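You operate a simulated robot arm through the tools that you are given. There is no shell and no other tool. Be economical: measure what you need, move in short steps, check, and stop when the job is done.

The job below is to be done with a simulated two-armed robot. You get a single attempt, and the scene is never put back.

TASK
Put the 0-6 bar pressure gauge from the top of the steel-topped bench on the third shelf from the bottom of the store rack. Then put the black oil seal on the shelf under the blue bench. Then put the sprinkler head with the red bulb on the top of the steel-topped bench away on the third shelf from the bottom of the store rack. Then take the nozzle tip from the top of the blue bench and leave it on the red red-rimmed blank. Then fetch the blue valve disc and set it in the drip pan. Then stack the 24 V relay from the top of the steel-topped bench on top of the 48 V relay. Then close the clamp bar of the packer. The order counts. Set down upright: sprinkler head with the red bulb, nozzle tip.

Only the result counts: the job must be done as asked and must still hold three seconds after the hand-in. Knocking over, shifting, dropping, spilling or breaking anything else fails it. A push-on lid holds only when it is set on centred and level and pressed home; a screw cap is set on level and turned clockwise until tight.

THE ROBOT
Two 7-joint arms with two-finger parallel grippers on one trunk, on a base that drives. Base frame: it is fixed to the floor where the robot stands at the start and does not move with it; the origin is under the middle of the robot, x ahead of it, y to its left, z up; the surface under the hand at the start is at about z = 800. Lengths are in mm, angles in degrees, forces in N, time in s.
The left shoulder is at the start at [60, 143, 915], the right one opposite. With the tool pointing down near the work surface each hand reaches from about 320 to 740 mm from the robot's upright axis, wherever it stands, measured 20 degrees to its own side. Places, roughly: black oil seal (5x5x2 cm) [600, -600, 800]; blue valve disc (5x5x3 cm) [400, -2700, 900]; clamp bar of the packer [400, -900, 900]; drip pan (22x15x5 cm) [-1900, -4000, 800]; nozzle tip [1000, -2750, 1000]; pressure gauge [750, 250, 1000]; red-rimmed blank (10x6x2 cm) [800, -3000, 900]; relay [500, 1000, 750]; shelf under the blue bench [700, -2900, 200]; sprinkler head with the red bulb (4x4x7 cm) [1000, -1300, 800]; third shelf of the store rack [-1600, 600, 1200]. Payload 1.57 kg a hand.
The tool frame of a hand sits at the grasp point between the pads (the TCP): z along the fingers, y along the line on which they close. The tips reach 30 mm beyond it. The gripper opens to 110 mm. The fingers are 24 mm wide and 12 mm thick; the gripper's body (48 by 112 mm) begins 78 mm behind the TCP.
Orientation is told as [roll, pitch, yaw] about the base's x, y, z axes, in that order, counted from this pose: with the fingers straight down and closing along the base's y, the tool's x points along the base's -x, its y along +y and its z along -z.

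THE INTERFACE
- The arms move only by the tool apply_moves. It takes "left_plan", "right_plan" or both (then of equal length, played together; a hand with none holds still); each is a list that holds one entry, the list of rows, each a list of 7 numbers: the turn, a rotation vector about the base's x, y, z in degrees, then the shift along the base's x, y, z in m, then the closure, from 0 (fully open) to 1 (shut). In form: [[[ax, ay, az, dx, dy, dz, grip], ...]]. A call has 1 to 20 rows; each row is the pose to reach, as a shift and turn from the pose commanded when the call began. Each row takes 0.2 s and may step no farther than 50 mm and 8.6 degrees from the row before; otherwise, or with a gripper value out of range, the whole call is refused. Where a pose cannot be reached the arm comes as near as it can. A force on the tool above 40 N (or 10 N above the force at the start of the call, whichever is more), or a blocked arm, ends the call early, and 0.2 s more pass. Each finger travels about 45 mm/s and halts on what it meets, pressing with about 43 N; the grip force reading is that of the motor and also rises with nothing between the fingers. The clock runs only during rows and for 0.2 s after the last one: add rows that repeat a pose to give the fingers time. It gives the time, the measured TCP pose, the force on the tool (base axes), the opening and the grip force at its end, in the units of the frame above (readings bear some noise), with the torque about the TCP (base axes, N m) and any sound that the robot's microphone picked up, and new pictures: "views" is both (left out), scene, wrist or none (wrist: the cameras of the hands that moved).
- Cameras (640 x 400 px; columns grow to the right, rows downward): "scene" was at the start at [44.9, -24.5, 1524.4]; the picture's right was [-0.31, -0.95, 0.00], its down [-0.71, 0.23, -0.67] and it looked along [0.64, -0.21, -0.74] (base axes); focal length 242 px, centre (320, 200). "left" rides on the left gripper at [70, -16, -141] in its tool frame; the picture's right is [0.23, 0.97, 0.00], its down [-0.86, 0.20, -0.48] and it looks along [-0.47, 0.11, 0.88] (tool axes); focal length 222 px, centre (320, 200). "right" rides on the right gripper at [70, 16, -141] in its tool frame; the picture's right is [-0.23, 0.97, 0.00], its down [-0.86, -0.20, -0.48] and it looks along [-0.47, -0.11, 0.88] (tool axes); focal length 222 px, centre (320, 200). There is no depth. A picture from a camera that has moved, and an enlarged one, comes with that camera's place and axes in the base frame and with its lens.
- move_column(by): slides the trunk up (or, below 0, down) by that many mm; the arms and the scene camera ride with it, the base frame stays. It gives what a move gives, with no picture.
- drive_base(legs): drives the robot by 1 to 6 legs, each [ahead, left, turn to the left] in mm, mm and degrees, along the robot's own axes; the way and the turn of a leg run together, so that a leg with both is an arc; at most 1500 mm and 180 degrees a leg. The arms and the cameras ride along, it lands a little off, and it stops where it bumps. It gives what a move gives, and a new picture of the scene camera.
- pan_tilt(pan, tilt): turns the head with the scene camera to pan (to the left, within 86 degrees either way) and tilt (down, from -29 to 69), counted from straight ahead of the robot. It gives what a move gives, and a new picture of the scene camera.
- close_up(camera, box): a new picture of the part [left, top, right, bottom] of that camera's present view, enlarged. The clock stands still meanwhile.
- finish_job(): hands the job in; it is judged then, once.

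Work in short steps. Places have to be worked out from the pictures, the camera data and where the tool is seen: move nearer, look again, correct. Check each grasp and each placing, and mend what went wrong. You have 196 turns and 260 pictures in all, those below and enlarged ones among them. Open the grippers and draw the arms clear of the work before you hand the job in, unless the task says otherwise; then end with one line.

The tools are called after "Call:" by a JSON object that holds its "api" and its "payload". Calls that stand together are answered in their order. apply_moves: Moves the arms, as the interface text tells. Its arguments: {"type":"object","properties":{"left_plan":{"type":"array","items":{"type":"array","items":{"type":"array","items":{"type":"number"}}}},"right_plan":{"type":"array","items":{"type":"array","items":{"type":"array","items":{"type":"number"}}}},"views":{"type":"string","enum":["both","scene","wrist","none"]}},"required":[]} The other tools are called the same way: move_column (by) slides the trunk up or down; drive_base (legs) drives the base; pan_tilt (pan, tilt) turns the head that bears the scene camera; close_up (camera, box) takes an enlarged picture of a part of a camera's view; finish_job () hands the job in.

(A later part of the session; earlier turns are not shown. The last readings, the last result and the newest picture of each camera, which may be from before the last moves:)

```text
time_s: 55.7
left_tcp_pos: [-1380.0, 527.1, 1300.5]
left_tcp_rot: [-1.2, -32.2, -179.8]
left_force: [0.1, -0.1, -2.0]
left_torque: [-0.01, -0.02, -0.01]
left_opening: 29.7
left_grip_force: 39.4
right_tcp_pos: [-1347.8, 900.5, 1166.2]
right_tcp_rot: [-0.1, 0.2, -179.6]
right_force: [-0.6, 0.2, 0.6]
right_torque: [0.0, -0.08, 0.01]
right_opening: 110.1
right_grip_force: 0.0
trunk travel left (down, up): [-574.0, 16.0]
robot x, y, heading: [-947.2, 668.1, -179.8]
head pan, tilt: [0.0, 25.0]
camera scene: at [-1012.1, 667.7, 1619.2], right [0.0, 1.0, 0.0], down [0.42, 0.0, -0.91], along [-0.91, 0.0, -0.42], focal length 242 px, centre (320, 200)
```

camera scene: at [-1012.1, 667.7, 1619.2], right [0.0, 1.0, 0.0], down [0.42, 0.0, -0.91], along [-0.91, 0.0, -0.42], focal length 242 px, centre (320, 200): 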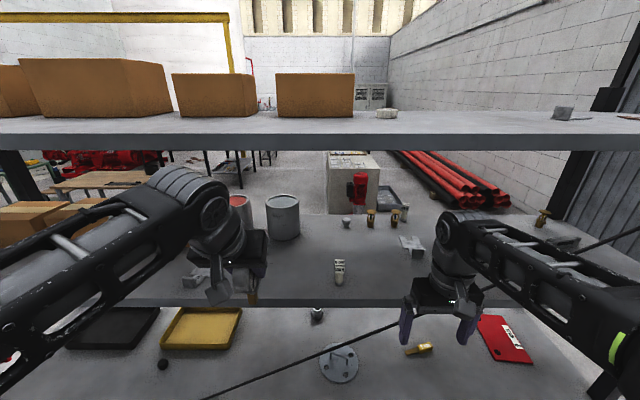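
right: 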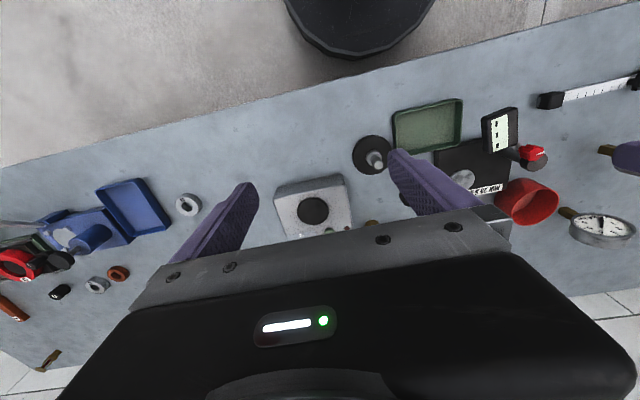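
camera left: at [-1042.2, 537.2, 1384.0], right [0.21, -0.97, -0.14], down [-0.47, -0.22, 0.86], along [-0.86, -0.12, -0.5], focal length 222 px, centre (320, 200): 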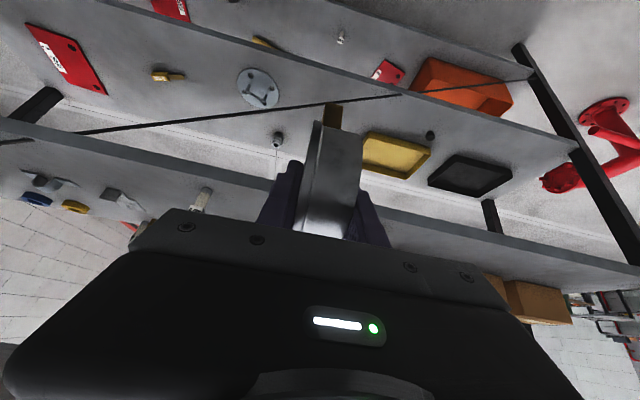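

I move the hand 110 mm in over the shelf, still 50 mm above it.

Call:
{"api": "apply_moves", "payload": {"left_plan": [[[0, 0, 0, -0.037, 0, 0, 0.9], [0, 0, 0, -0.074, 0, 0, 0.9], [0, 0, 0, -0.11, 0, 0, 0.9], [0, 0, 0, -0.11, 0, -0.015, 0.9], [0, 0, 0, -0.11, 0, -0.03, 0.9]]]}}

```text
time_s: 56.9
left_tcp_pos: [-1489.4, 528.1, 1270.2]
left_tcp_rot: [-1.1, -32.0, -179.9]
left_force: [-0.7, 0.2, -3.1]
left_torque: [-0.01, -0.02, 0.01]
left_opening: 29.7
left_grip_force: 39.3
right_tcp_pos: [-1346.6, 901.1, 1165.9]
right_tcp_rot: [-0.1, 0.0, -179.7]
right_force: [0.6, 0.2, -0.2]
right_torque: [0.01, -0.03, 0.02]
right_opening: 110.0
right_grip_force: 0.0
trunk travel left (down, up): [-574.0, 16.0]
robot x, y, heading: [-950.2, 669.8, -179.7]
head pan, tilt: [0.0, 25.0]
camera scene: at [-1011.5, 667.7, 1619.2], right [0.0, 1.0, 0.0], down [0.42, 0.0, -0.91], along [-0.91, 0.0, -0.42], focal length 242 px, centre (320, 200)
camera left: at [-1356.1, 541.9, 1352.7], right [0.18, -0.97, -0.14], down [-0.47, -0.21, 0.86], along [-0.86, -0.09, -0.5], focal length 222 px, centre (320, 200)
```

scene: 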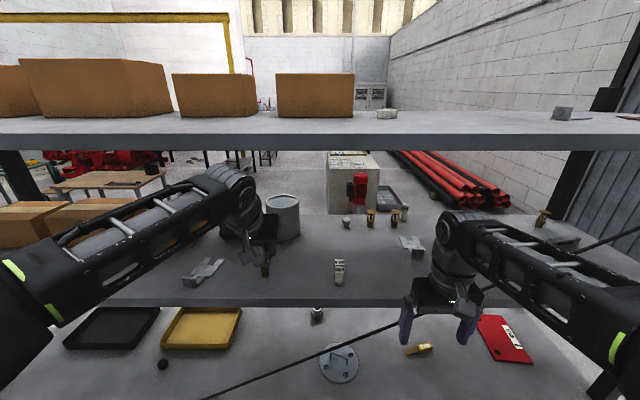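
left: 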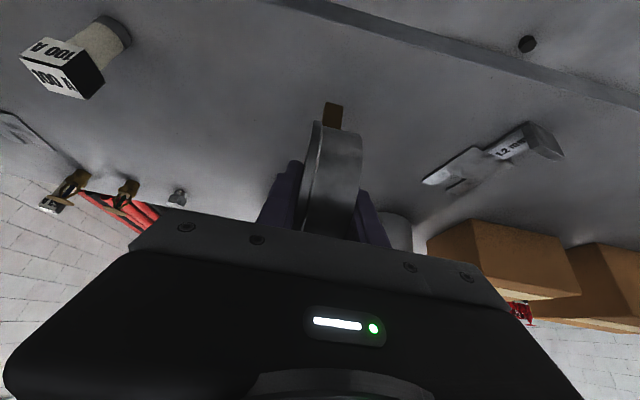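

Stem is above the shelf, inside the edge. I lower slowly to feel contact.

Call:
{"api": "apply_moves", "payload": {"left_plan": [[[0, 0, 0, 0, 0, -0.005, 0.9], [0, 0, 0, 0, 0, -0.01, 0.9], [0, 0, 0, 0, 0, -0.014, 0.9], [0, 0, 0, 0, 0, -0.016, 0.9], [0, 0, 0, 0, 0, -0.018, 0.9]]], "views": "wrist"}}

```text
time_s: 58.1
left_tcp_pos: [-1488.7, 528.3, 1252.4]
left_tcp_rot: [-1.2, -32.1, -179.8]
left_force: [-1.1, -0.4, -2.2]
left_torque: [-0.01, 0.03, 0.03]
left_opening: 29.9
left_grip_force: 38.5
right_tcp_pos: [-1345.0, 899.9, 1166.8]
right_tcp_rot: [0.0, 0.0, -179.7]
right_force: [-0.2, 0.4, 0.3]
right_torque: [-0.02, 0.0, 0.01]
right_opening: 110.1
right_grip_force: 0.1
trunk travel left (down, up): [-574.0, 16.0]
robot x, y, heading: [-947.4, 666.6, -180.0]
head pan, tilt: [0.0, 25.0]
camera left: at [-1355.0, 541.8, 1335.3], right [0.19, -0.97, -0.14], down [-0.47, -0.21, 0.86], along [-0.86, -0.09, -0.5], focal length 222 px, centre (320, 200)
```

left: 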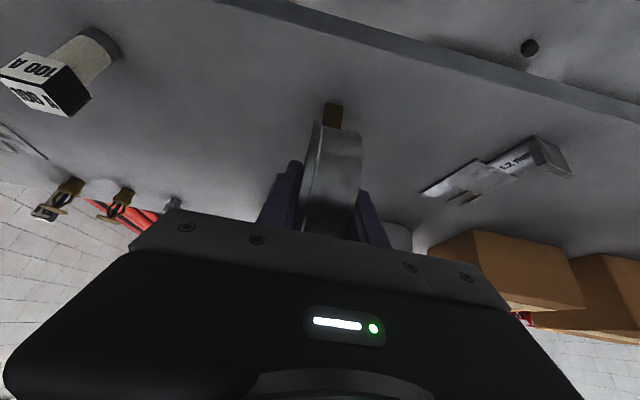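

No contact yet; continue in small steps.

Call:
{"api": "apply_moves", "payload": {"left_plan": [[[0, 0, 0, 0, 0, -0.0015, 0.9], [0, 0, 0, 0, 0, -0.003, 0.9], [0, 0, 0, 0, 0, -0.0045, 0.9], [0, 0, 0, 0, 0, -0.006, 0.9]]], "views": "none"}}

```text
time_s: 59.1
left_tcp_pos: [-1488.5, 527.3, 1252.5]
left_tcp_rot: [-1.3, -32.7, -179.8]
left_force: [-0.4, -2.2, 22.0]
left_torque: [-0.37, -0.17, 0.0]
left_opening: 29.6
left_grip_force: 39.0
right_tcp_pos: [-1345.7, 899.9, 1167.1]
right_tcp_rot: [0.0, -0.1, -179.7]
right_force: [-0.3, -0.6, -1.0]
right_torque: [-0.01, 0.02, 0.01]
right_opening: 109.9
right_grip_force: 0.0
trunk travel left (down, up): [-574.0, 16.0]
robot x, y, heading: [-945.8, 672.6, -179.6]
head pan, tilt: [0.0, 25.0]
```

Contact at z 1252. I relax the push and open the fingers slowly.

Call:
{"api": "apply_moves", "payload": {"left_plan": [[[0, 0, 0, 0, 0, 0.003, 0.9], [0, 0, 0, 0, 0, 0.0052, 0.9], [0, 0, 0, 0, 0, 0.0052, 0.7], [0, 0, 0, 0, 0, 0.0052, 0.6], [0, 0, 0, 0, 0, 0.0052, 0.5], [0, 0, 0, 0, 0, 0.0052, 0.3], [0, 0, 0, 0, 0, 0.0052, 0.2]]], "views": "wrist"}}

```text
time_s: 60.7
left_tcp_pos: [-1487.7, 528.0, 1252.9]
left_tcp_rot: [-1.2, -32.0, -179.8]
left_force: [0.4, -0.9, -0.3]
left_torque: [0.0, -0.01, 0.01]
left_opening: 87.9
left_grip_force: 0.1
right_tcp_pos: [-1346.7, 900.3, 1166.9]
right_tcp_rot: [0.0, 0.0, -179.7]
right_force: [-0.7, 0.3, 0.2]
right_torque: [0.05, -0.01, 0.01]
right_opening: 109.9
right_grip_force: 0.2
trunk travel left (down, up): [-574.0, 16.0]
robot x, y, heading: [-948.4, 669.1, -179.8]
head pan, tilt: [0.0, 25.0]
camera left: at [-1354.8, 541.8, 1334.9], right [0.18, -0.97, -0.14], down [-0.47, -0.21, 0.86], along [-0.86, -0.09, -0.5], focal length 222 px, centre (320, 200)
```

left: 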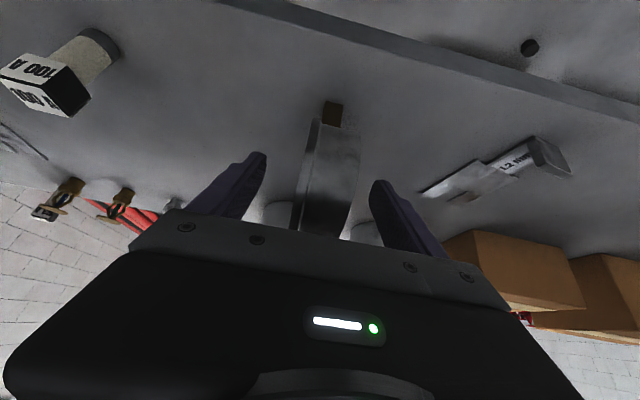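

The gauge stands by itself. I withdraw horizontally (in the disc's plane).

Call:
{"api": "apply_moves", "payload": {"left_plan": [[[0, 0, 0, 0.03, 0, 0, 0.2], [0, 0, 0, 0.06, 0, 0, 0.2], [0, 0, 0, 0.1, 0, 0, 0.2], [0, 0, 0, 0.14, 0, 0.0, 0.2], [0, 0, 0, 0.18, 0, 0.0, 0.2]]], "views": "both"}}

```text
time_s: 61.9
left_tcp_pos: [-1306.9, 527.8, 1253.3]
left_tcp_rot: [-1.2, -32.1, -179.8]
left_force: [0.5, 0.2, -1.1]
left_torque: [0.01, 0.06, 0.01]
left_opening: 88.1
left_grip_force: 0.0
right_tcp_pos: [-1344.7, 900.9, 1166.6]
right_tcp_rot: [0.0, -0.1, -179.8]
right_force: [0.5, -0.3, -0.5]
right_torque: [0.01, 0.03, -0.02]
right_opening: 110.3
right_grip_force: 0.0
trunk travel left (down, up): [-574.0, 16.0]
robot x, y, heading: [-943.7, 669.6, -179.9]
head pan, tilt: [0.0, 25.0]
camera scene: at [-1008.7, 667.6, 1619.3], right [0.0, 1.0, 0.0], down [0.42, 0.0, -0.91], along [-0.91, 0.0, -0.42], focal length 242 px, centre (320, 200)
camera left: at [-1173.0, 541.9, 1335.2], right [0.18, -0.97, -0.14], down [-0.47, -0.21, 0.86], along [-0.86, -0.09, -0.5], focal length 222 px, centre (320, 200)
```

scene: 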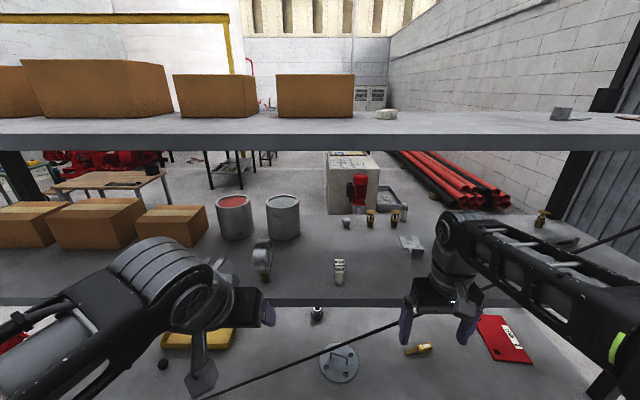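
left: 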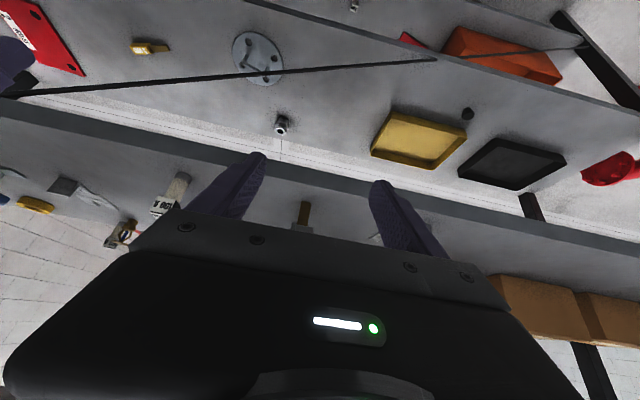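

Gauge is on the shelf. Next the black oil seal: I back off, turn, and go to the bench in front of it.

Call:
{"api": "drive_base", "payload": {"legs": [[-500, 0, 0], [0, 0, 179.8], [480, -1040, 0]]}}

Call:
{"api": "pan_tilt", "payload": {"pan": -20, "tilt": 40}}

```text
time_s: 77.7
left_tcp_pos: [408.4, -229.3, 1252.7]
left_tcp_rot: [-1.2, -32.0, 0.4]
left_force: [0.5, 0.0, -0.3]
left_torque: [0.0, 0.0, 0.01]
left_opening: 88.0
left_grip_force: 0.1
right_tcp_pos: [447.9, -600.8, 1166.6]
right_tcp_rot: [0.0, 0.1, 0.5]
right_force: [-0.5, -1.3, 0.1]
right_torque: [0.01, 0.01, -0.02]
right_opening: 110.1
right_grip_force: 0.0
trunk travel left (down, up): [-574.0, 16.0]
robot x, y, heading: [52.5, -369.0, 0.7]
head pan, tilt: [0.0, 25.0]
camera scene: at [110.2, -370.0, 1619.2], right [0.01, -1.0, 0.0], down [-0.42, 0.0, -0.91], along [0.91, 0.01, -0.42], focal length 242 px, centre (320, 200)
```

scene: 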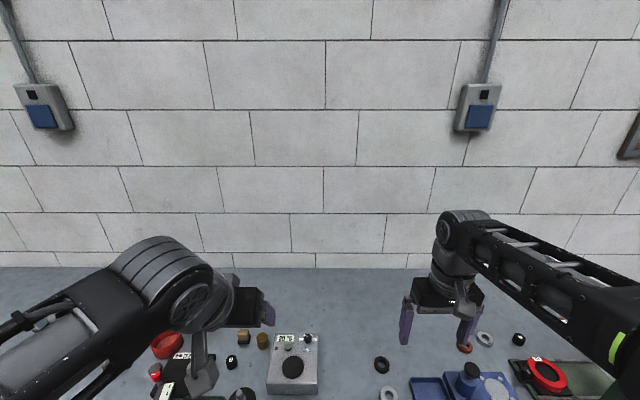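

```text
time_s: 78.5
left_tcp_pos: [407.7, -228.5, 1253.7]
left_tcp_rot: [-1.3, -32.2, 0.4]
left_force: [0.5, -0.1, 0.0]
left_torque: [0.03, 0.02, -0.02]
left_opening: 88.0
left_grip_force: 0.0
right_tcp_pos: [447.3, -601.1, 1166.5]
right_tcp_rot: [0.0, 0.1, 0.4]
right_force: [0.7, 0.4, 0.1]
right_torque: [-0.02, -0.02, -0.04]
right_opening: 110.1
right_grip_force: 0.1
trunk travel left (down, up): [-574.0, 16.0]
robot x, y, heading: [47.4, -367.8, 0.7]
head pan, tilt: [-20.0, 40.0]
camera scene: at [98.1, -398.8, 1596.0], right [-0.33, -0.94, 0.0], down [-0.61, 0.21, -0.77], along [0.72, -0.26, -0.64], focal length 242 px, centre (320, 200)
```

scene: 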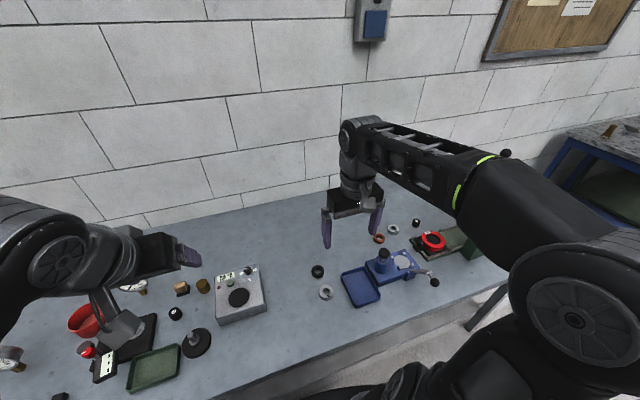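

Call:
{"api": "close_up", "payload": {"camera": "scene", "box": [290, 200, 450, 310]}}

Call:
{"api": "close_up", "payload": {"camera": "scene", "box": [380, 190, 520, 300]}}

```text
3.64 times, centred on (370, 255) of scene
camera zoom: at [98.1, -398.8, 1596.0], right [-0.33, -0.94, 0.0], down [-0.61, 0.21, -0.77], along [0.72, -0.26, -0.64], focal length 880 px, centre (138, 0)
```

zoom: 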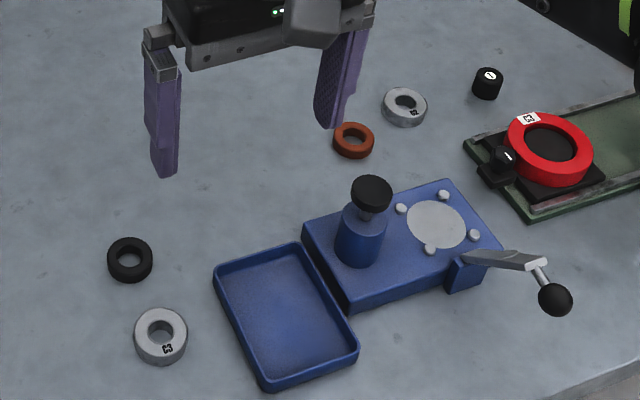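

```text
3.64 times, centred on (450, 245) of scene
camera zoom: at [98.1, -398.8, 1596.0], right [-0.33, -0.94, 0.0], down [-0.61, 0.21, -0.77], along [0.72, -0.26, -0.64], focal length 880 px, centre (-153, 36)
```

zoom: 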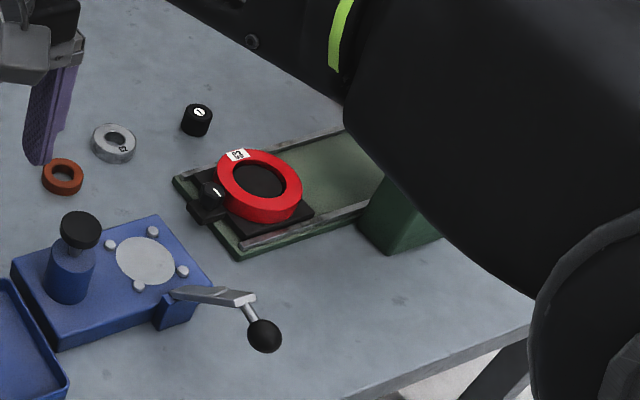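

The black oil seal is at about [592, -571, 810]. I bring the right hand above it, tilted 25° forward.

Call:
{"api": "apply_moves", "payload": {"right_plan": [[[0, -5, 0, 0.015, 0.005, -0.04, 0.3], [0, -10, 0, 0.03, 0.01, -0.08, 0.3], [0, -15, 0, 0.045, 0.015, -0.12, 0.3], [0, -20, 0, 0.06, 0.02, -0.16, 0.3], [0, -25, 0, 0.08, 0.025, -0.2, 0.3], [0, -25, 0, 0.092, 0.03, -0.235, 0.3], [0, -25, 0, 0.092, 0.03, -0.242, 0.3]]]}}

```text
time_s: 80.1
left_tcp_pos: [408.2, -227.4, 1252.8]
left_tcp_rot: [-1.2, -32.1, 0.3]
left_force: [-1.1, -1.0, -0.5]
left_torque: [-0.01, 0.0, 0.03]
left_opening: 87.9
left_grip_force: 0.1
right_tcp_pos: [538.7, -569.4, 923.7]
right_tcp_rot: [-0.1, -25.0, 0.5]
right_force: [-0.7, -0.4, -0.3]
right_torque: [0.02, 0.0, -0.02]
right_opening: 77.0
right_grip_force: 0.0
trunk travel left (down, up): [-574.0, 16.0]
robot x, y, heading: [50.7, -368.9, 0.5]
head pan, tilt: [-20.0, 40.0]
camera scene: at [97.6, -398.8, 1596.0], right [-0.33, -0.94, 0.0], down [-0.61, 0.22, -0.77], along [0.72, -0.26, -0.64], focal length 242 px, centre (320, 200)
camera right: at [415.4, -554.2, 1023.3], right [0.2, 0.98, 0.09], down [0.57, -0.19, 0.8], along [0.79, -0.1, -0.6], focal length 222 px, centre (320, 200)
```

scene: 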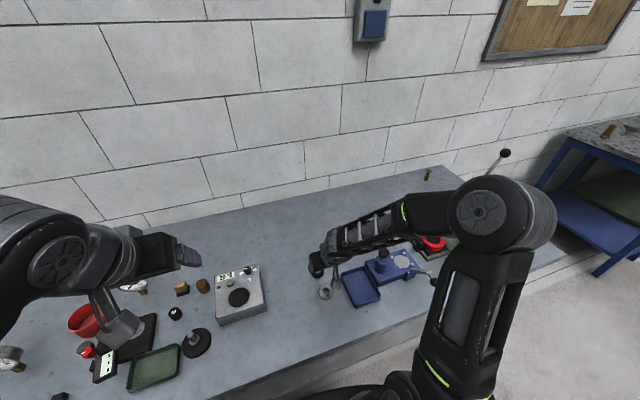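
right: 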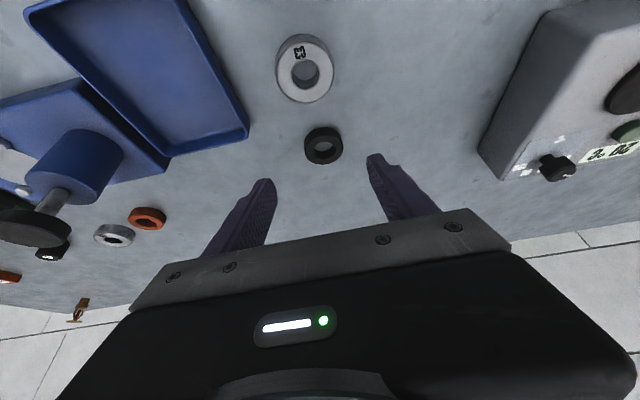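

Seal at about [591, -566]. I descend along the tool axis to just above the surface.

Call:
{"api": "apply_moves", "payload": {"right_plan": [[[0, 0, 0, 0.014, 0.001, -0.03, 0.3], [0, 0, 0, 0.028, 0.002, -0.06, 0.3], [0, 0, 0, 0.036, 0.003, -0.077, 0.3], [0, 0, 0, 0.041, 0.003, -0.085, 0.3], [0, 0, 0, 0.041, 0.003, -0.086, 0.3]]], "views": "wrist"}}

```text
time_s: 81.3
left_tcp_pos: [407.4, -228.3, 1253.4]
left_tcp_rot: [-1.1, -32.1, 0.3]
left_force: [-0.6, 0.5, -0.3]
left_torque: [-0.01, -0.02, -0.01]
left_opening: 87.9
left_grip_force: 0.1
right_tcp_pos: [581.7, -566.6, 838.2]
right_tcp_rot: [-0.2, -24.9, 0.5]
right_force: [0.0, -0.1, -1.6]
right_torque: [-0.03, 0.02, 0.03]
right_opening: 77.3
right_grip_force: 0.1
trunk travel left (down, up): [-574.0, 16.0]
robot x, y, heading: [48.6, -370.2, 0.4]
head pan, tilt: [-20.0, 40.0]
camera right: at [457.3, -552.6, 938.0], right [0.2, 0.98, 0.09], down [0.57, -0.19, 0.8], along [0.79, -0.1, -0.6], focal length 222 px, centre (320, 200)
```

right: 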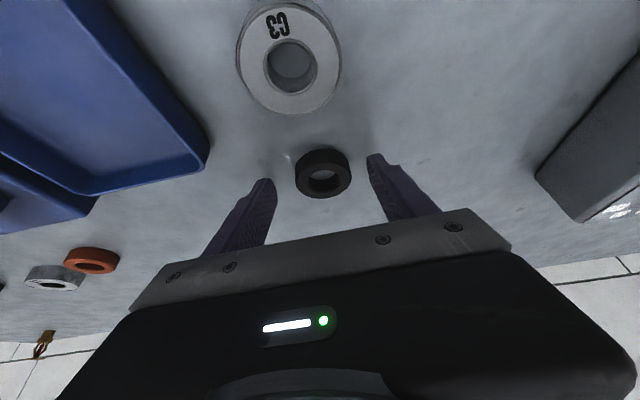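

Seal lies between the tips. Lower 3 mm and close.

Call:
{"api": "apply_moves", "payload": {"right_plan": [[[0, 0, 0, 0.001, 0.001, -0.002, 0.3], [0, 0, 0, 0.001, 0.001, -0.0035, 0.45], [0, 0, 0, 0.001, 0.001, -0.0035, 0.6], [0, 0, 0, 0.001, 0.001, -0.0035, 0.75], [0, 0, 0, 0.001, 0.001, -0.0035, 0.75], [0, 0, 0, 0.001, 0.001, -0.0035, 0.75]]], "views": "wrist"}}

```text
time_s: 82.7
left_tcp_pos: [408.3, -229.6, 1252.7]
left_tcp_rot: [-1.2, -32.1, 0.5]
left_force: [-0.1, 0.6, -0.4]
left_torque: [0.0, -0.01, 0.0]
left_opening: 87.9
left_grip_force: 0.0
right_tcp_pos: [582.9, -566.7, 835.3]
right_tcp_rot: [-0.2, -25.1, 0.6]
right_force: [-0.7, -0.4, 0.0]
right_torque: [-0.02, -0.01, 0.01]
right_opening: 45.2
right_grip_force: 39.3
trunk travel left (down, up): [-574.0, 16.0]
robot x, y, heading: [51.0, -368.1, 0.3]
head pan, tilt: [-20.0, 40.0]
camera right: at [458.2, -551.6, 934.5], right [0.2, 0.98, 0.09], down [0.57, -0.19, 0.8], along [0.79, -0.1, -0.6], focal length 222 px, centre (320, 200)
```

right: 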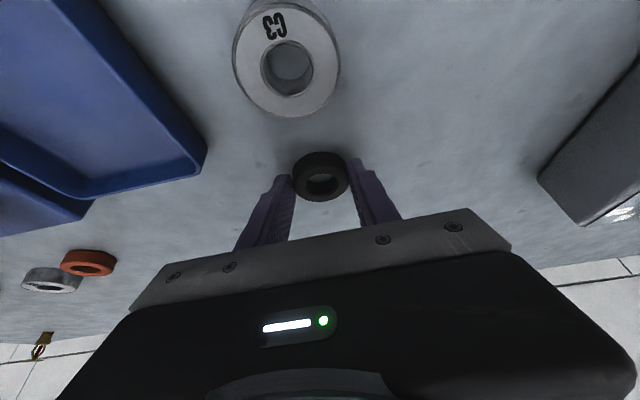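

Seal gripped (45 mm). I lift it and draw back.

Call:
{"api": "apply_moves", "payload": {"right_plan": [[[0, 0, 0, 0, 0, 0.04, 0.75], [0, 0, 0, -0.01, 0, 0.08, 0.75], [0, 0, 0, -0.03, 0, 0.12, 0.75], [0, 0, 0, -0.06, 0, 0.16, 0.75], [0, 0, 0, -0.09, -0.01, 0.2, 0.75], [0, 0, 0, -0.12, -0.02, 0.24, 0.75], [0, 0, 0, -0.14, -0.03, 0.27, 0.75]]], "views": "wrist"}}

Call:
{"api": "drive_base", "payload": {"legs": [[-300, 0, 0], [0, -1500, 0]]}}

Call:
{"api": "pan_tilt", "payload": {"pan": -20, "tilt": 30}}

```text
refused: row 5 steps farther than a row can; nothing moved
```

```text
time_s: 91.8
left_tcp_pos: [127.8, -1736.5, 1253.3]
left_tcp_rot: [-1.2, -32.1, 0.8]
left_force: [0.0, -0.1, -0.3]
left_torque: [-0.03, 0.0, 0.02]
left_opening: 88.1
left_grip_force: 0.1
right_tcp_pos: [302.1, -2073.1, 834.2]
right_tcp_rot: [-0.3, -25.0, 0.9]
right_force: [0.2, 0.2, -0.6]
right_torque: [0.01, -0.02, 0.01]
right_opening: 44.3
right_grip_force: 43.3
trunk travel left (down, up): [-574.0, 16.0]
robot x, y, heading: [-233.2, -1879.5, 0.7]
head pan, tilt: [-20.0, 40.0]
camera scene: at [-181.8, -1908.9, 1595.9], right [-0.33, -0.94, 0.0], down [-0.61, 0.21, -0.77], along [0.72, -0.25, -0.64], focal length 242 px, centre (320, 200)
```

scene: 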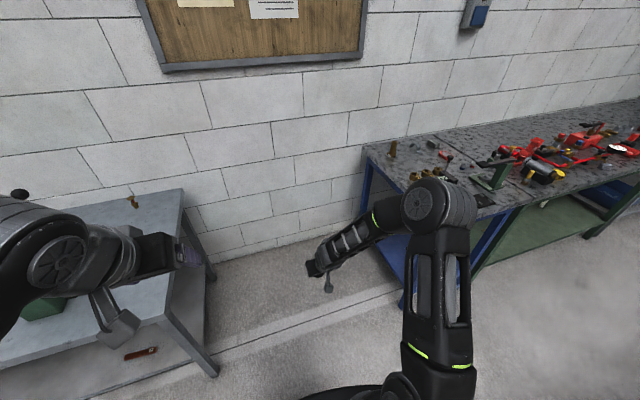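

```text
time_s: 92.5
left_tcp_pos: [128.0, -1734.5, 1253.1]
left_tcp_rot: [-1.3, -32.1, 0.8]
left_force: [-0.1, -0.1, -0.3]
left_torque: [-0.01, 0.0, 0.01]
left_opening: 88.1
left_grip_force: 0.1
right_tcp_pos: [301.8, -2073.1, 834.0]
right_tcp_rot: [-0.2, -25.0, 0.8]
right_force: [0.1, 0.1, 0.5]
right_torque: [0.0, -0.03, -0.03]
right_opening: 44.4
right_grip_force: 43.3
trunk travel left (down, up): [-574.0, 16.0]
robot x, y, heading: [-232.8, -1878.2, 0.6]
head pan, tilt: [-20.0, 30.0]
camera scene: at [-176.7, -1910.3, 1611.2], right [-0.33, -0.94, 0.0], down [-0.47, 0.16, -0.87], along [0.82, -0.28, -0.5], focal length 242 px, centre (320, 200)
```

scene: 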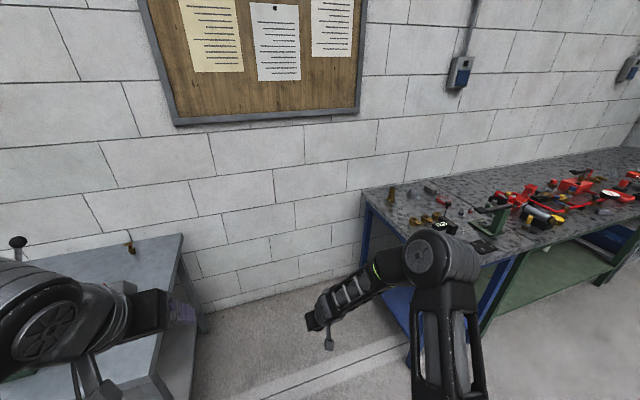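

A mistake: the lift was refused, and the drive then pulled the hand back at bench level, where the "C3" ring stood in the way. I must check what happened there before anything else: first lift the hand, then look back.

Call:
{"api": "apply_moves", "payload": {"right_plan": [[[0, 0, 0, 0, 0, 0.045, 0.75], [0, 0, 0, 0, 0, 0.09, 0.75], [0, 0, 0, 0, 0, 0.135, 0.75], [0, 0, 0, 0, 0, 0.18, 0.75]]], "views": "wrist"}}

Call:
{"api": "pan_tilt", "payload": {"pan": 60, "tilt": 35}}

```text
time_s: 93.5
left_tcp_pos: [127.4, -1736.6, 1252.2]
left_tcp_rot: [-1.1, -32.2, 0.8]
left_force: [-0.1, 0.5, -1.1]
left_torque: [0.02, -0.04, 0.01]
left_opening: 88.1
left_grip_force: 0.0
right_tcp_pos: [302.1, -2072.3, 1015.7]
right_tcp_rot: [-0.1, -25.0, 0.9]
right_force: [0.2, -0.1, -0.5]
right_torque: [-0.03, -0.01, 0.01]
right_opening: 44.3
right_grip_force: 43.5
trunk travel left (down, up): [-574.0, 16.0]
robot x, y, heading: [-232.3, -1878.8, 1.0]
head pan, tilt: [-20.0, 30.0]
camera right: at [178.9, -2058.1, 1115.6], right [0.19, 0.98, 0.09], down [0.58, -0.19, 0.8], along [0.79, -0.1, -0.6], focal length 222 px, centre (320, 200)
```

right: 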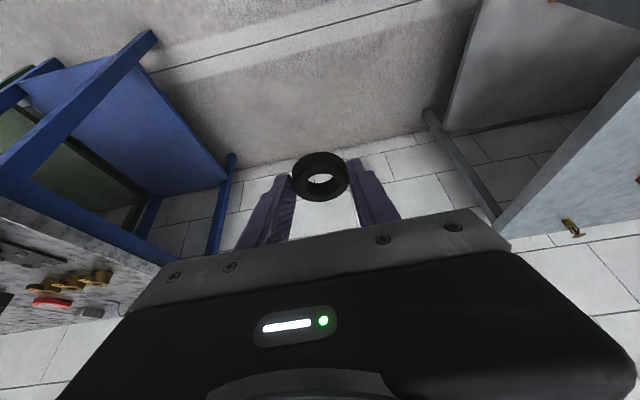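

```text
time_s: 95.1
left_tcp_pos: [126.7, -1736.5, 1253.4]
left_tcp_rot: [-1.1, -32.1, 0.8]
left_force: [0.3, -0.1, 0.0]
left_torque: [0.02, -0.01, -0.01]
left_opening: 88.0
left_grip_force: 0.1
right_tcp_pos: [303.2, -2073.3, 1015.0]
right_tcp_rot: [-0.2, -25.0, 1.0]
right_force: [-0.9, 0.1, 0.1]
right_torque: [0.03, 0.0, -0.02]
right_opening: 44.3
right_grip_force: 43.2
trunk travel left (down, up): [-574.0, 16.0]
robot x, y, heading: [-231.7, -1883.6, 0.6]
head pan, tilt: [60.0, 35.0]
camera scene: at [-219.2, -1803.8, 1603.5], right [0.87, -0.49, 0.0], down [-0.28, -0.5, -0.82], along [0.4, 0.72, -0.57], focal length 242 px, centre (320, 200)
```

scene: 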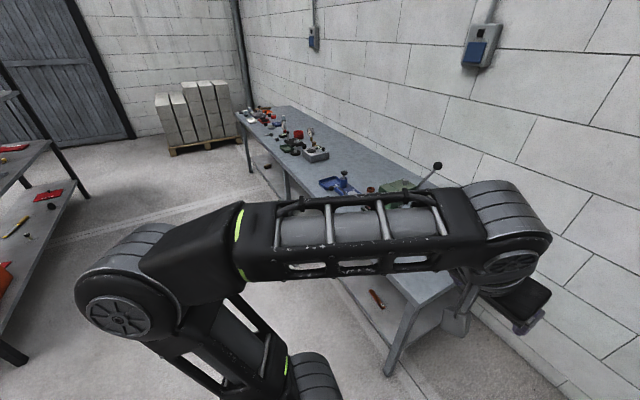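

I drive back along the bench (hand high) to inspect the ring's spot.

Call:
{"api": "drive_base", "payload": {"legs": [[0, 1350, 0]]}}

Call:
{"api": "pan_tilt", "payload": {"pan": 0, "tilt": 45}}

```text
time_s: 101.9
left_tcp_pos: [97.5, -374.4, 1252.6]
left_tcp_rot: [-1.3, -32.1, 1.4]
left_force: [0.9, 0.1, 0.2]
left_torque: [0.0, 0.0, 0.01]
left_opening: 88.0
left_grip_force: 0.0
right_tcp_pos: [277.1, -709.3, 1015.3]
right_tcp_rot: [-0.2, -24.9, 1.6]
right_force: [0.2, 0.2, 0.2]
right_torque: [0.01, -0.02, 0.0]
right_opening: 44.3
right_grip_force: 43.5
trunk travel left (down, up): [-574.0, 16.0]
robot x, y, heading: [-258.9, -525.7, 1.5]
head pan, tilt: [60.0, 35.0]
camera scene: at [-248.9, -446.2, 1603.5], right [0.88, -0.48, 0.0], down [-0.27, -0.5, -0.82], along [0.39, 0.72, -0.57], focal length 242 px, centre (320, 200)
```

scene: 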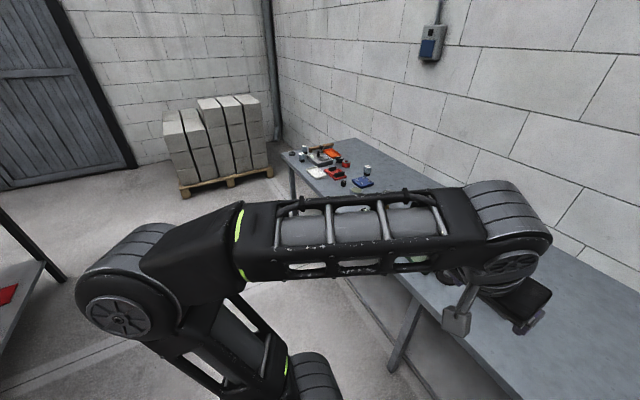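

```text
time_s: 103.2
left_tcp_pos: [96.6, -374.9, 1253.5]
left_tcp_rot: [-1.2, -32.1, 1.4]
left_force: [0.6, 0.2, -0.3]
left_torque: [0.01, 0.01, 0.0]
left_opening: 87.9
left_grip_force: 0.2
right_tcp_pos: [276.6, -709.2, 1015.5]
right_tcp_rot: [-0.2, -25.1, 1.6]
right_force: [-0.6, 0.0, -0.2]
right_torque: [-0.03, 0.02, -0.04]
right_opening: 44.1
right_grip_force: 42.8
trunk travel left (down, up): [-574.0, 16.0]
robot x, y, heading: [-260.9, -524.8, 1.6]
head pan, tilt: [0.0, 45.0]
camera scene: at [-209.5, -521.7, 1588.7], right [0.03, -1.0, 0.0], down [-0.71, -0.02, -0.71], along [0.71, 0.02, -0.71], focal length 242 px, centre (320, 200)
```

scene: 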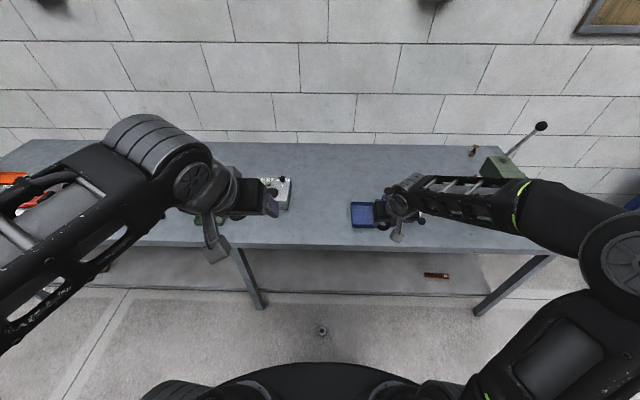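

The C3 ring lies on the floor at about [266, -522, 0]. I'll put it back at its original spot [502, -567]. Close look first at the ring and the rest of the bench.

Call:
{"api": "close_up", "payload": {"camera": "scene", "box": [280, 300, 360, 350]}}

Call:
{"api": "close_up", "payload": {"camera": "scene", "box": [240, 130, 480, 280]}}

```text
8.00 times, centred on (320, 325) of scene
camera zoom: at [-209.5, -521.7, 1588.7], right [0.03, -1.0, 0.0], down [-0.71, -0.02, -0.71], along [0.71, 0.02, -0.71], focal length 1937 px, centre (320, -800)
```

zoom: 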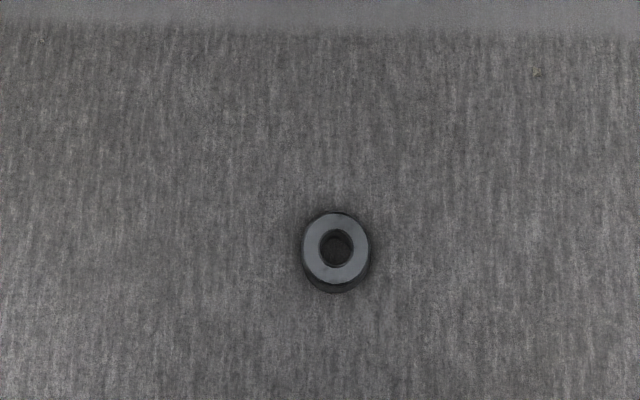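

```text
2.67 times, centred on (360, 205) of scene
camera zoom: at [-209.5, -521.7, 1588.7], right [0.03, -1.0, 0.0], down [-0.71, -0.02, -0.71], along [0.71, 0.02, -0.71], focal length 646 px, centre (213, 187)
```

zoom: 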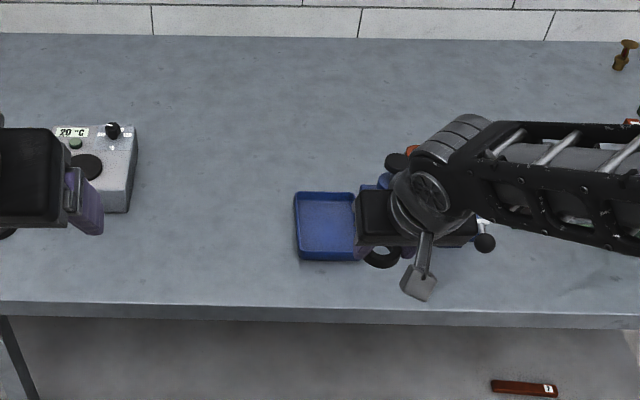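

The ring is flipped on the floor; I'll restore it once both hands are free. The seal goes first to the blue bench: I drive to the gap between the benches and face it.

Call:
{"api": "drive_base", "payload": {"legs": [[0, -1480, 0], [0, 0, -90]]}}

Call:
{"api": "pan_tilt", "payload": {"pan": 30, "tilt": 35}}

```text
time_s: 114.3
left_tcp_pos: [-60.6, -2364.1, 1253.4]
left_tcp_rot: [-1.2, -32.1, -87.7]
left_force: [-0.2, -0.4, -0.3]
left_torque: [0.0, 0.01, -0.02]
left_opening: 87.9
left_grip_force: 0.0
right_tcp_pos: [-392.3, -2548.8, 1015.8]
right_tcp_rot: [-0.2, -25.0, -87.6]
right_force: [-0.2, -0.5, -0.6]
right_torque: [0.01, 0.02, 0.02]
right_opening: 44.1
right_grip_force: 42.5
trunk travel left (down, up): [-574.0, 16.0]
robot x, y, heading: [-213.4, -2007.9, -87.5]
head pan, tilt: [0.0, 45.0]
camera scene: at [-212.4, -2060.3, 1588.7], right [-1.0, -0.04, 0.0], down [-0.03, 0.71, -0.71], along [0.03, -0.71, -0.71], focal length 242 px, centre (320, 200)
```

scene: 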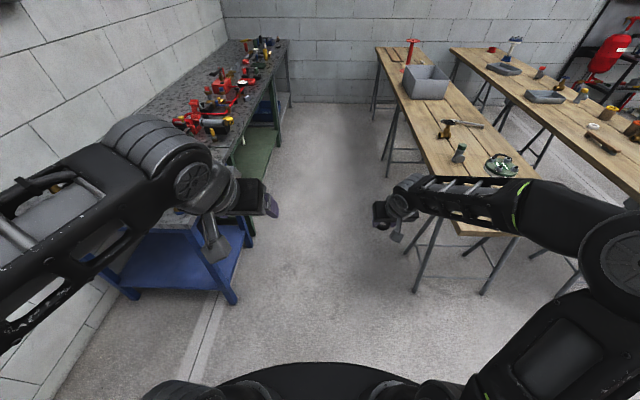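

```text
time_s: 115.3
left_tcp_pos: [-61.3, -2363.8, 1251.6]
left_tcp_rot: [-1.2, -32.1, -87.7]
left_force: [0.3, 0.3, -1.0]
left_torque: [0.02, 0.0, 0.02]
left_opening: 88.2
left_grip_force: 0.0
right_tcp_pos: [-392.5, -2549.0, 1014.9]
right_tcp_rot: [-0.2, -25.1, -87.6]
right_force: [1.3, 0.9, -0.4]
right_torque: [-0.01, 0.02, -0.01]
right_opening: 44.6
right_grip_force: 42.6
trunk travel left (down, up): [-574.0, 16.0]
robot x, y, heading: [-212.2, -2008.1, -87.7]
head pan, tilt: [30.0, 35.0]
camera scene: at [-168.6, -2053.5, 1603.5], right [-0.85, -0.53, 0.0], down [-0.31, 0.48, -0.82], along [0.44, -0.69, -0.57], focal length 242 px, centre (320, 200)
```

scene: 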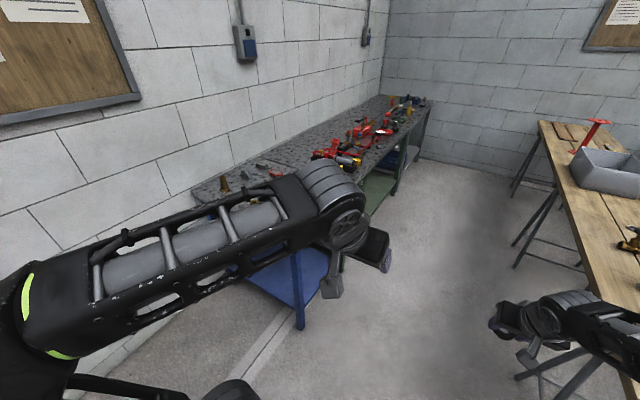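

The near end of the blue bench is at y≈-2680, x from 380. I slide sideways to stand in front of its end.

Call:
{"api": "drive_base", "payload": {"legs": [[0, 800, -2.4]]}}

Call:
{"api": "pan_tilt", "payload": {"pan": 0, "tilt": 50}}

```text
time_s: 119.6
left_tcp_pos: [716.1, -2362.0, 1252.8]
left_tcp_rot: [-1.2, -32.0, -91.0]
left_force: [0.1, -0.1, 0.2]
left_torque: [-0.02, 0.02, 0.0]
left_opening: 87.7
left_grip_force: 0.1
right_tcp_pos: [374.4, -2527.4, 1014.7]
right_tcp_rot: [-0.2, -25.0, -90.8]
right_force: [0.1, 0.6, 0.1]
right_torque: [0.0, 0.03, 0.0]
right_opening: 44.2
right_grip_force: 43.1
trunk travel left (down, up): [-574.0, 16.0]
robot x, y, heading: [584.9, -1997.1, -90.7]
head pan, tilt: [30.0, 35.0]
camera scene: at [626.2, -2045.8, 1603.5], right [-0.87, -0.49, 0.0], down [-0.28, 0.5, -0.82], along [0.4, -0.72, -0.57], focal length 242 px, centre (320, 200)
```

scene: 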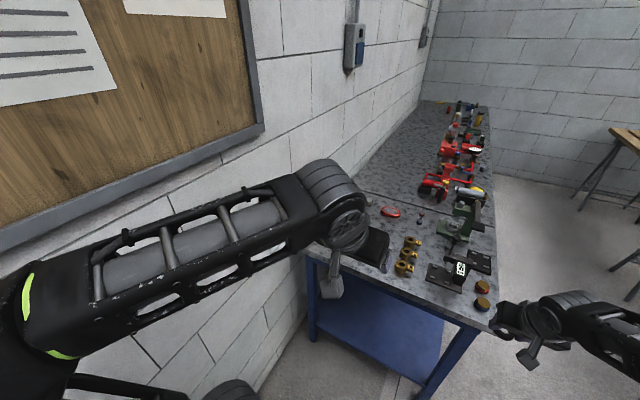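

```text
time_s: 120.5
left_tcp_pos: [715.0, -2361.7, 1253.3]
left_tcp_rot: [-1.2, -32.1, -91.0]
left_force: [0.3, -0.3, 0.0]
left_torque: [0.02, 0.02, 0.02]
left_opening: 87.9
left_grip_force: 0.0
right_tcp_pos: [373.2, -2527.0, 1014.3]
right_tcp_rot: [-0.2, -25.0, -90.9]
right_force: [0.3, 0.1, -0.3]
right_torque: [0.01, 0.01, 0.01]
right_opening: 44.2
right_grip_force: 43.6
trunk travel left (down, up): [-574.0, 16.0]
robot x, y, heading: [583.7, -1997.0, -91.1]
head pan, tilt: [0.0, 50.0]
camera scene: at [581.7, -2045.9, 1581.8], right [-1.0, 0.01, 0.0], down [0.01, 0.77, -0.64], along [-0.01, -0.64, -0.77], focal length 242 px, centre (320, 200)
```

scene: 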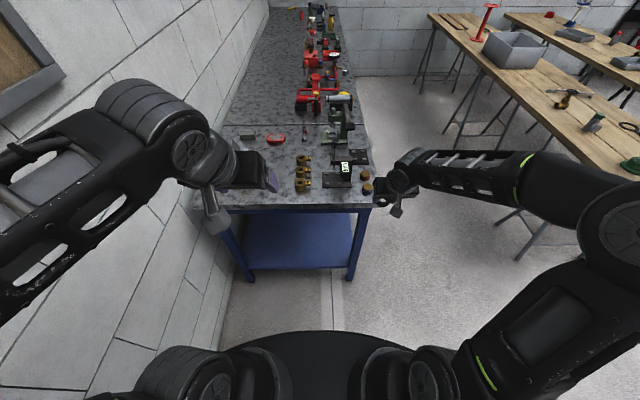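

The blue bench spans x 381–981 from y≈-2585, top z≈880, with an empty shelf below. I draw the right hand back and lower the trunk.

Call:
{"api": "apply_moves", "payload": {"right_plan": [[[0, 0, 0, 0, 0.04, 0, 0.75], [0, 0, 0, 0, 0.08, 0, 0.75], [0, 0, 0, 0, 0.1, 0, 0.75]]], "views": "none"}}

Call:
{"api": "move_column", "payload": {"by": -540}}

Call:
{"api": "pan_tilt", "payload": {"pan": 0, "tilt": 35}}

```text
time_s: 121.3
left_tcp_pos: [715.6, -2361.3, 1253.5]
left_tcp_rot: [-1.1, -32.2, -91.0]
left_force: [-0.2, -0.5, 0.3]
left_torque: [-0.02, -0.01, -0.04]
left_opening: 87.9
left_grip_force: 0.1
right_tcp_pos: [373.2, -2426.8, 1015.6]
right_tcp_rot: [-0.3, -25.0, -90.9]
right_force: [0.2, -0.2, -0.4]
right_torque: [0.01, -0.02, 0.0]
right_opening: 44.2
right_grip_force: 42.6
trunk travel left (down, up): [-574.0, 16.0]
robot x, y, heading: [581.7, -1997.5, -90.7]
head pan, tilt: [0.0, 50.0]
```

```text
refused: -540 is not a number from -400 to 400
```

```text
time_s: 122.1
left_tcp_pos: [715.7, -2360.7, 1252.7]
left_tcp_rot: [-1.2, -32.2, -91.0]
left_force: [-0.5, -0.5, 0.4]
left_torque: [-0.05, 0.02, 0.01]
left_opening: 87.9
left_grip_force: 0.1
right_tcp_pos: [372.8, -2426.7, 1015.1]
right_tcp_rot: [-0.2, -25.0, -90.8]
right_force: [0.0, 0.6, 0.1]
right_torque: [0.01, -0.02, 0.0]
right_opening: 44.6
right_grip_force: 43.3
trunk travel left (down, up): [-574.0, 16.0]
robot x, y, heading: [582.3, -1998.9, -90.8]
head pan, tilt: [0.0, 35.0]
camera scene: at [581.4, -2056.8, 1603.4], right [-1.0, 0.02, 0.0], down [0.01, 0.57, -0.82], along [-0.01, -0.82, -0.57], focal length 242 px, centre (320, 200)
```

scene: 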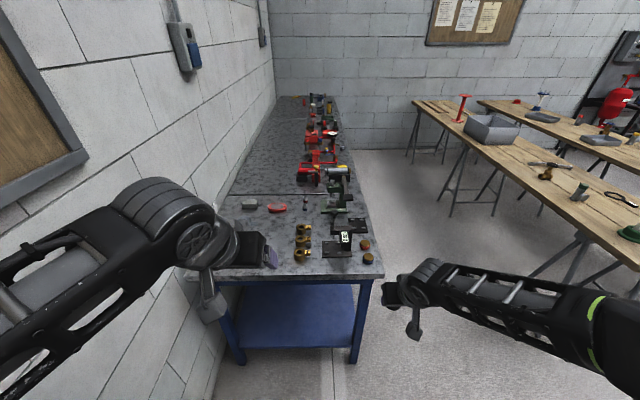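

I lower the trunk in two steps.

Call:
{"api": "move_column", "payload": {"by": -400}}

Call:
{"api": "move_column", "payload": {"by": -150}}

Call:
{"api": "close_up", "payload": {"camera": "scene", "box": [0, 0, 640, 400]}}

```text
time_s: 125.9
left_tcp_pos: [715.7, -2361.5, 852.9]
left_tcp_rot: [-1.2, -32.1, -91.0]
left_force: [-0.6, 0.0, 0.4]
left_torque: [-0.01, 0.0, -0.01]
left_opening: 88.1
left_grip_force: 0.0
right_tcp_pos: [372.7, -2427.2, 614.7]
right_tcp_rot: [-0.2, -24.9, -90.8]
right_force: [-0.3, -0.6, -0.3]
right_torque: [-0.02, -0.01, -0.02]
right_opening: 44.5
right_grip_force: 42.6
trunk travel left (down, up): [-174.0, 416.0]
robot x, y, heading: [578.3, -1997.8, -91.0]
head pan, tilt: [0.0, 35.0]
```

```text
time_s: 127.7
left_tcp_pos: [716.0, -2362.0, 702.8]
left_tcp_rot: [-1.3, -32.1, -91.0]
left_force: [0.5, 0.0, -0.5]
left_torque: [-0.03, 0.01, 0.01]
left_opening: 88.0
left_grip_force: 0.0
right_tcp_pos: [373.5, -2427.2, 465.4]
right_tcp_rot: [-0.3, -25.0, -90.7]
right_force: [0.6, 0.0, -0.3]
right_torque: [0.01, -0.01, -0.01]
right_opening: 44.5
right_grip_force: 42.9
trunk travel left (down, up): [-24.0, 566.0]
robot x, y, heading: [584.4, -1997.8, -91.1]
head pan, tilt: [0.0, 35.0]
```

```text
1.00 times, centred on (320, 200) of scene (not enlarged: the box is as wide or as high as the picture)
camera zoom: at [581.4, -2056.9, 1053.5], right [-1.0, 0.02, 0.0], down [0.01, 0.57, -0.82], along [-0.01, -0.82, -0.57], focal length 242 px, centre (320, 200)
```

zoom: 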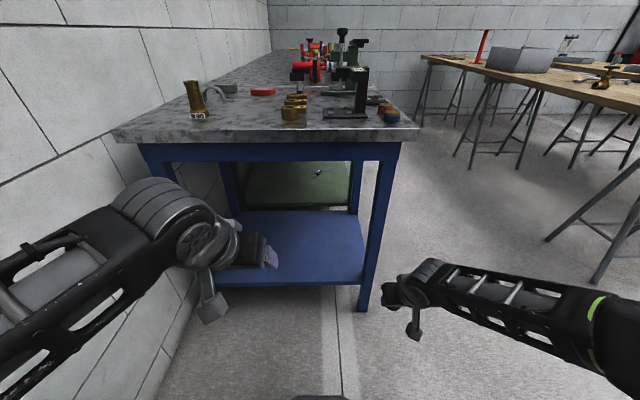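

Clear view of the shelf: top z≈175, y from about -2670. I move the right hand inward past the leg's line, then drive ahead 200 mm.

Call:
{"api": "apply_moves", "payload": {"right_plan": [[[0, 0, 0, 0.045, 0, -0.02, 0.75], [0, 0, 0, 0.09, 0, -0.04, 0.75], [0, 0, 0, 0.13, 0, -0.06, 0.75], [0, 0, 0, 0.15, 0, -0.065, 0.75]]], "views": "scene"}}

```text
time_s: 128.7
left_tcp_pos: [715.0, -2360.3, 702.8]
left_tcp_rot: [-1.2, -32.1, -91.0]
left_force: [-0.6, 0.0, -0.3]
left_torque: [0.01, -0.02, 0.0]
left_opening: 88.0
left_grip_force: 0.0
right_tcp_pos: [523.4, -2427.1, 399.8]
right_tcp_rot: [-0.3, -25.0, -90.8]
right_force: [0.7, 0.3, -0.4]
right_torque: [-0.03, -0.04, 0.0]
right_opening: 44.3
right_grip_force: 43.2
trunk travel left (down, up): [-24.0, 566.0]
robot x, y, heading: [581.8, -2002.2, -90.9]
head pan, tilt: [0.0, 35.0]
camera scene: at [581.3, -2056.8, 1053.5], right [-1.0, 0.02, 0.0], down [0.01, 0.57, -0.82], along [-0.01, -0.82, -0.57], focal length 242 px, centre (320, 200)
```

scene: 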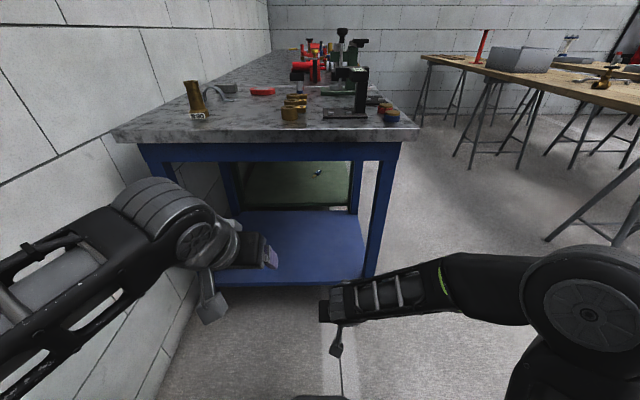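

Forearm stays outside the legs for a placing near y=-2725. Drive ahead 170 mm.

Call:
{"api": "drive_base", "payload": {"legs": [[170, 30, 0.9]]}}

```text
time_s: 130.1
left_tcp_pos: [748.7, -2530.1, 704.3]
left_tcp_rot: [-1.1, -32.1, -90.2]
left_force: [-0.6, -0.1, -0.6]
left_torque: [0.0, 0.05, -0.01]
left_opening: 87.8
left_grip_force: 0.1
right_tcp_pos: [556.1, -2598.4, 400.9]
right_tcp_rot: [-0.2, -24.9, -90.1]
right_force: [0.1, -0.5, -0.2]
right_torque: [0.0, 0.01, 0.01]
right_opening: 44.3
right_grip_force: 43.6
trunk travel left (down, up): [-24.0, 566.0]
robot x, y, heading: [610.6, -2172.0, -90.2]
head pan, tilt: [0.0, 35.0]
camera scene: at [610.8, -2227.7, 1053.5], right [-1.0, 0.0, 0.0], down [0.0, 0.57, -0.82], along [0.0, -0.82, -0.57], focal length 242 px, centre (320, 200)
```

scene: 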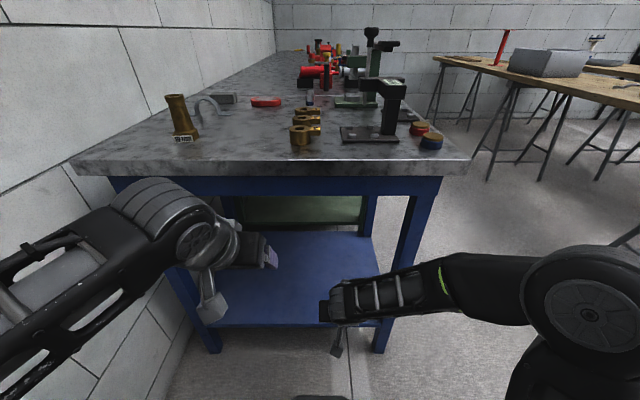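

I extend the right hand over the shelf, lowering to z≈320.

Call:
{"api": "apply_moves", "payload": {"right_plan": [[[0, 0, 0, 0, -0.04, -0.02, 0.75], [0, 0, 0, 0, -0.08, -0.04, 0.75], [0, 0, 0, 0, -0.12, -0.06, 0.75], [0, 0, 0, 0, -0.135, -0.08, 0.75]]], "views": "both"}}

```text
time_s: 131.1
left_tcp_pos: [750.3, -2528.8, 702.1]
left_tcp_rot: [-1.2, -32.1, -90.2]
left_force: [0.6, -0.1, 0.8]
left_torque: [-0.05, -0.03, 0.02]
left_opening: 88.0
left_grip_force: 0.1
right_tcp_pos: [556.8, -2732.7, 321.2]
right_tcp_rot: [-0.2, -25.1, -90.0]
right_force: [-1.1, 0.5, -0.5]
right_torque: [0.02, 0.02, 0.02]
right_opening: 44.3
right_grip_force: 42.8
trunk travel left (down, up): [-24.0, 566.0]
robot x, y, heading: [615.7, -2166.9, -90.0]
head pan, tilt: [0.0, 35.0]
camera scene: at [610.8, -2227.7, 1053.5], right [-1.0, 0.0, 0.0], down [0.0, 0.57, -0.82], along [0.0, -0.82, -0.57], focal length 242 px, centre (320, 200)
camera right: at [573.3, -2611.5, 419.9], right [0.97, -0.21, 0.09], down [-0.2, -0.57, 0.8], along [-0.11, -0.79, -0.6], focal length 222 px, centre (320, 200)
```

scene: 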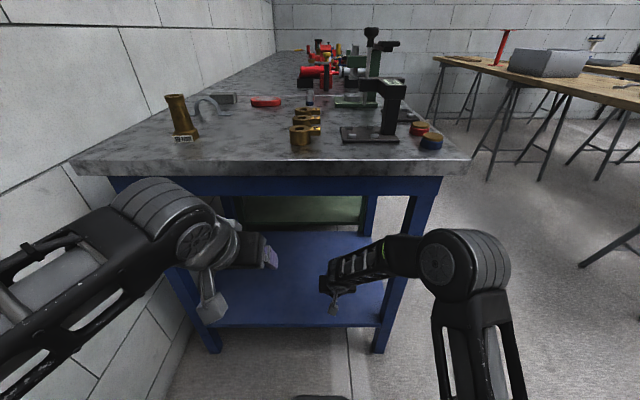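
right: 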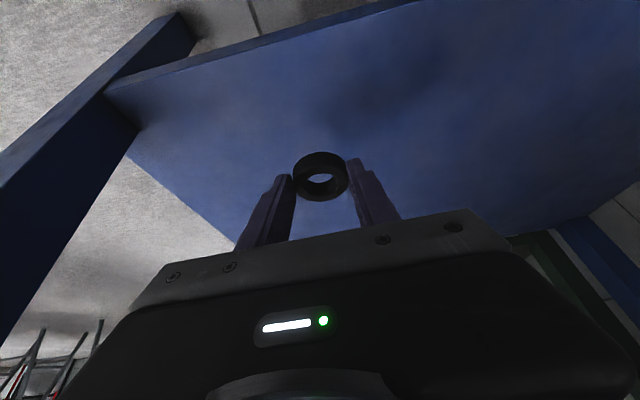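

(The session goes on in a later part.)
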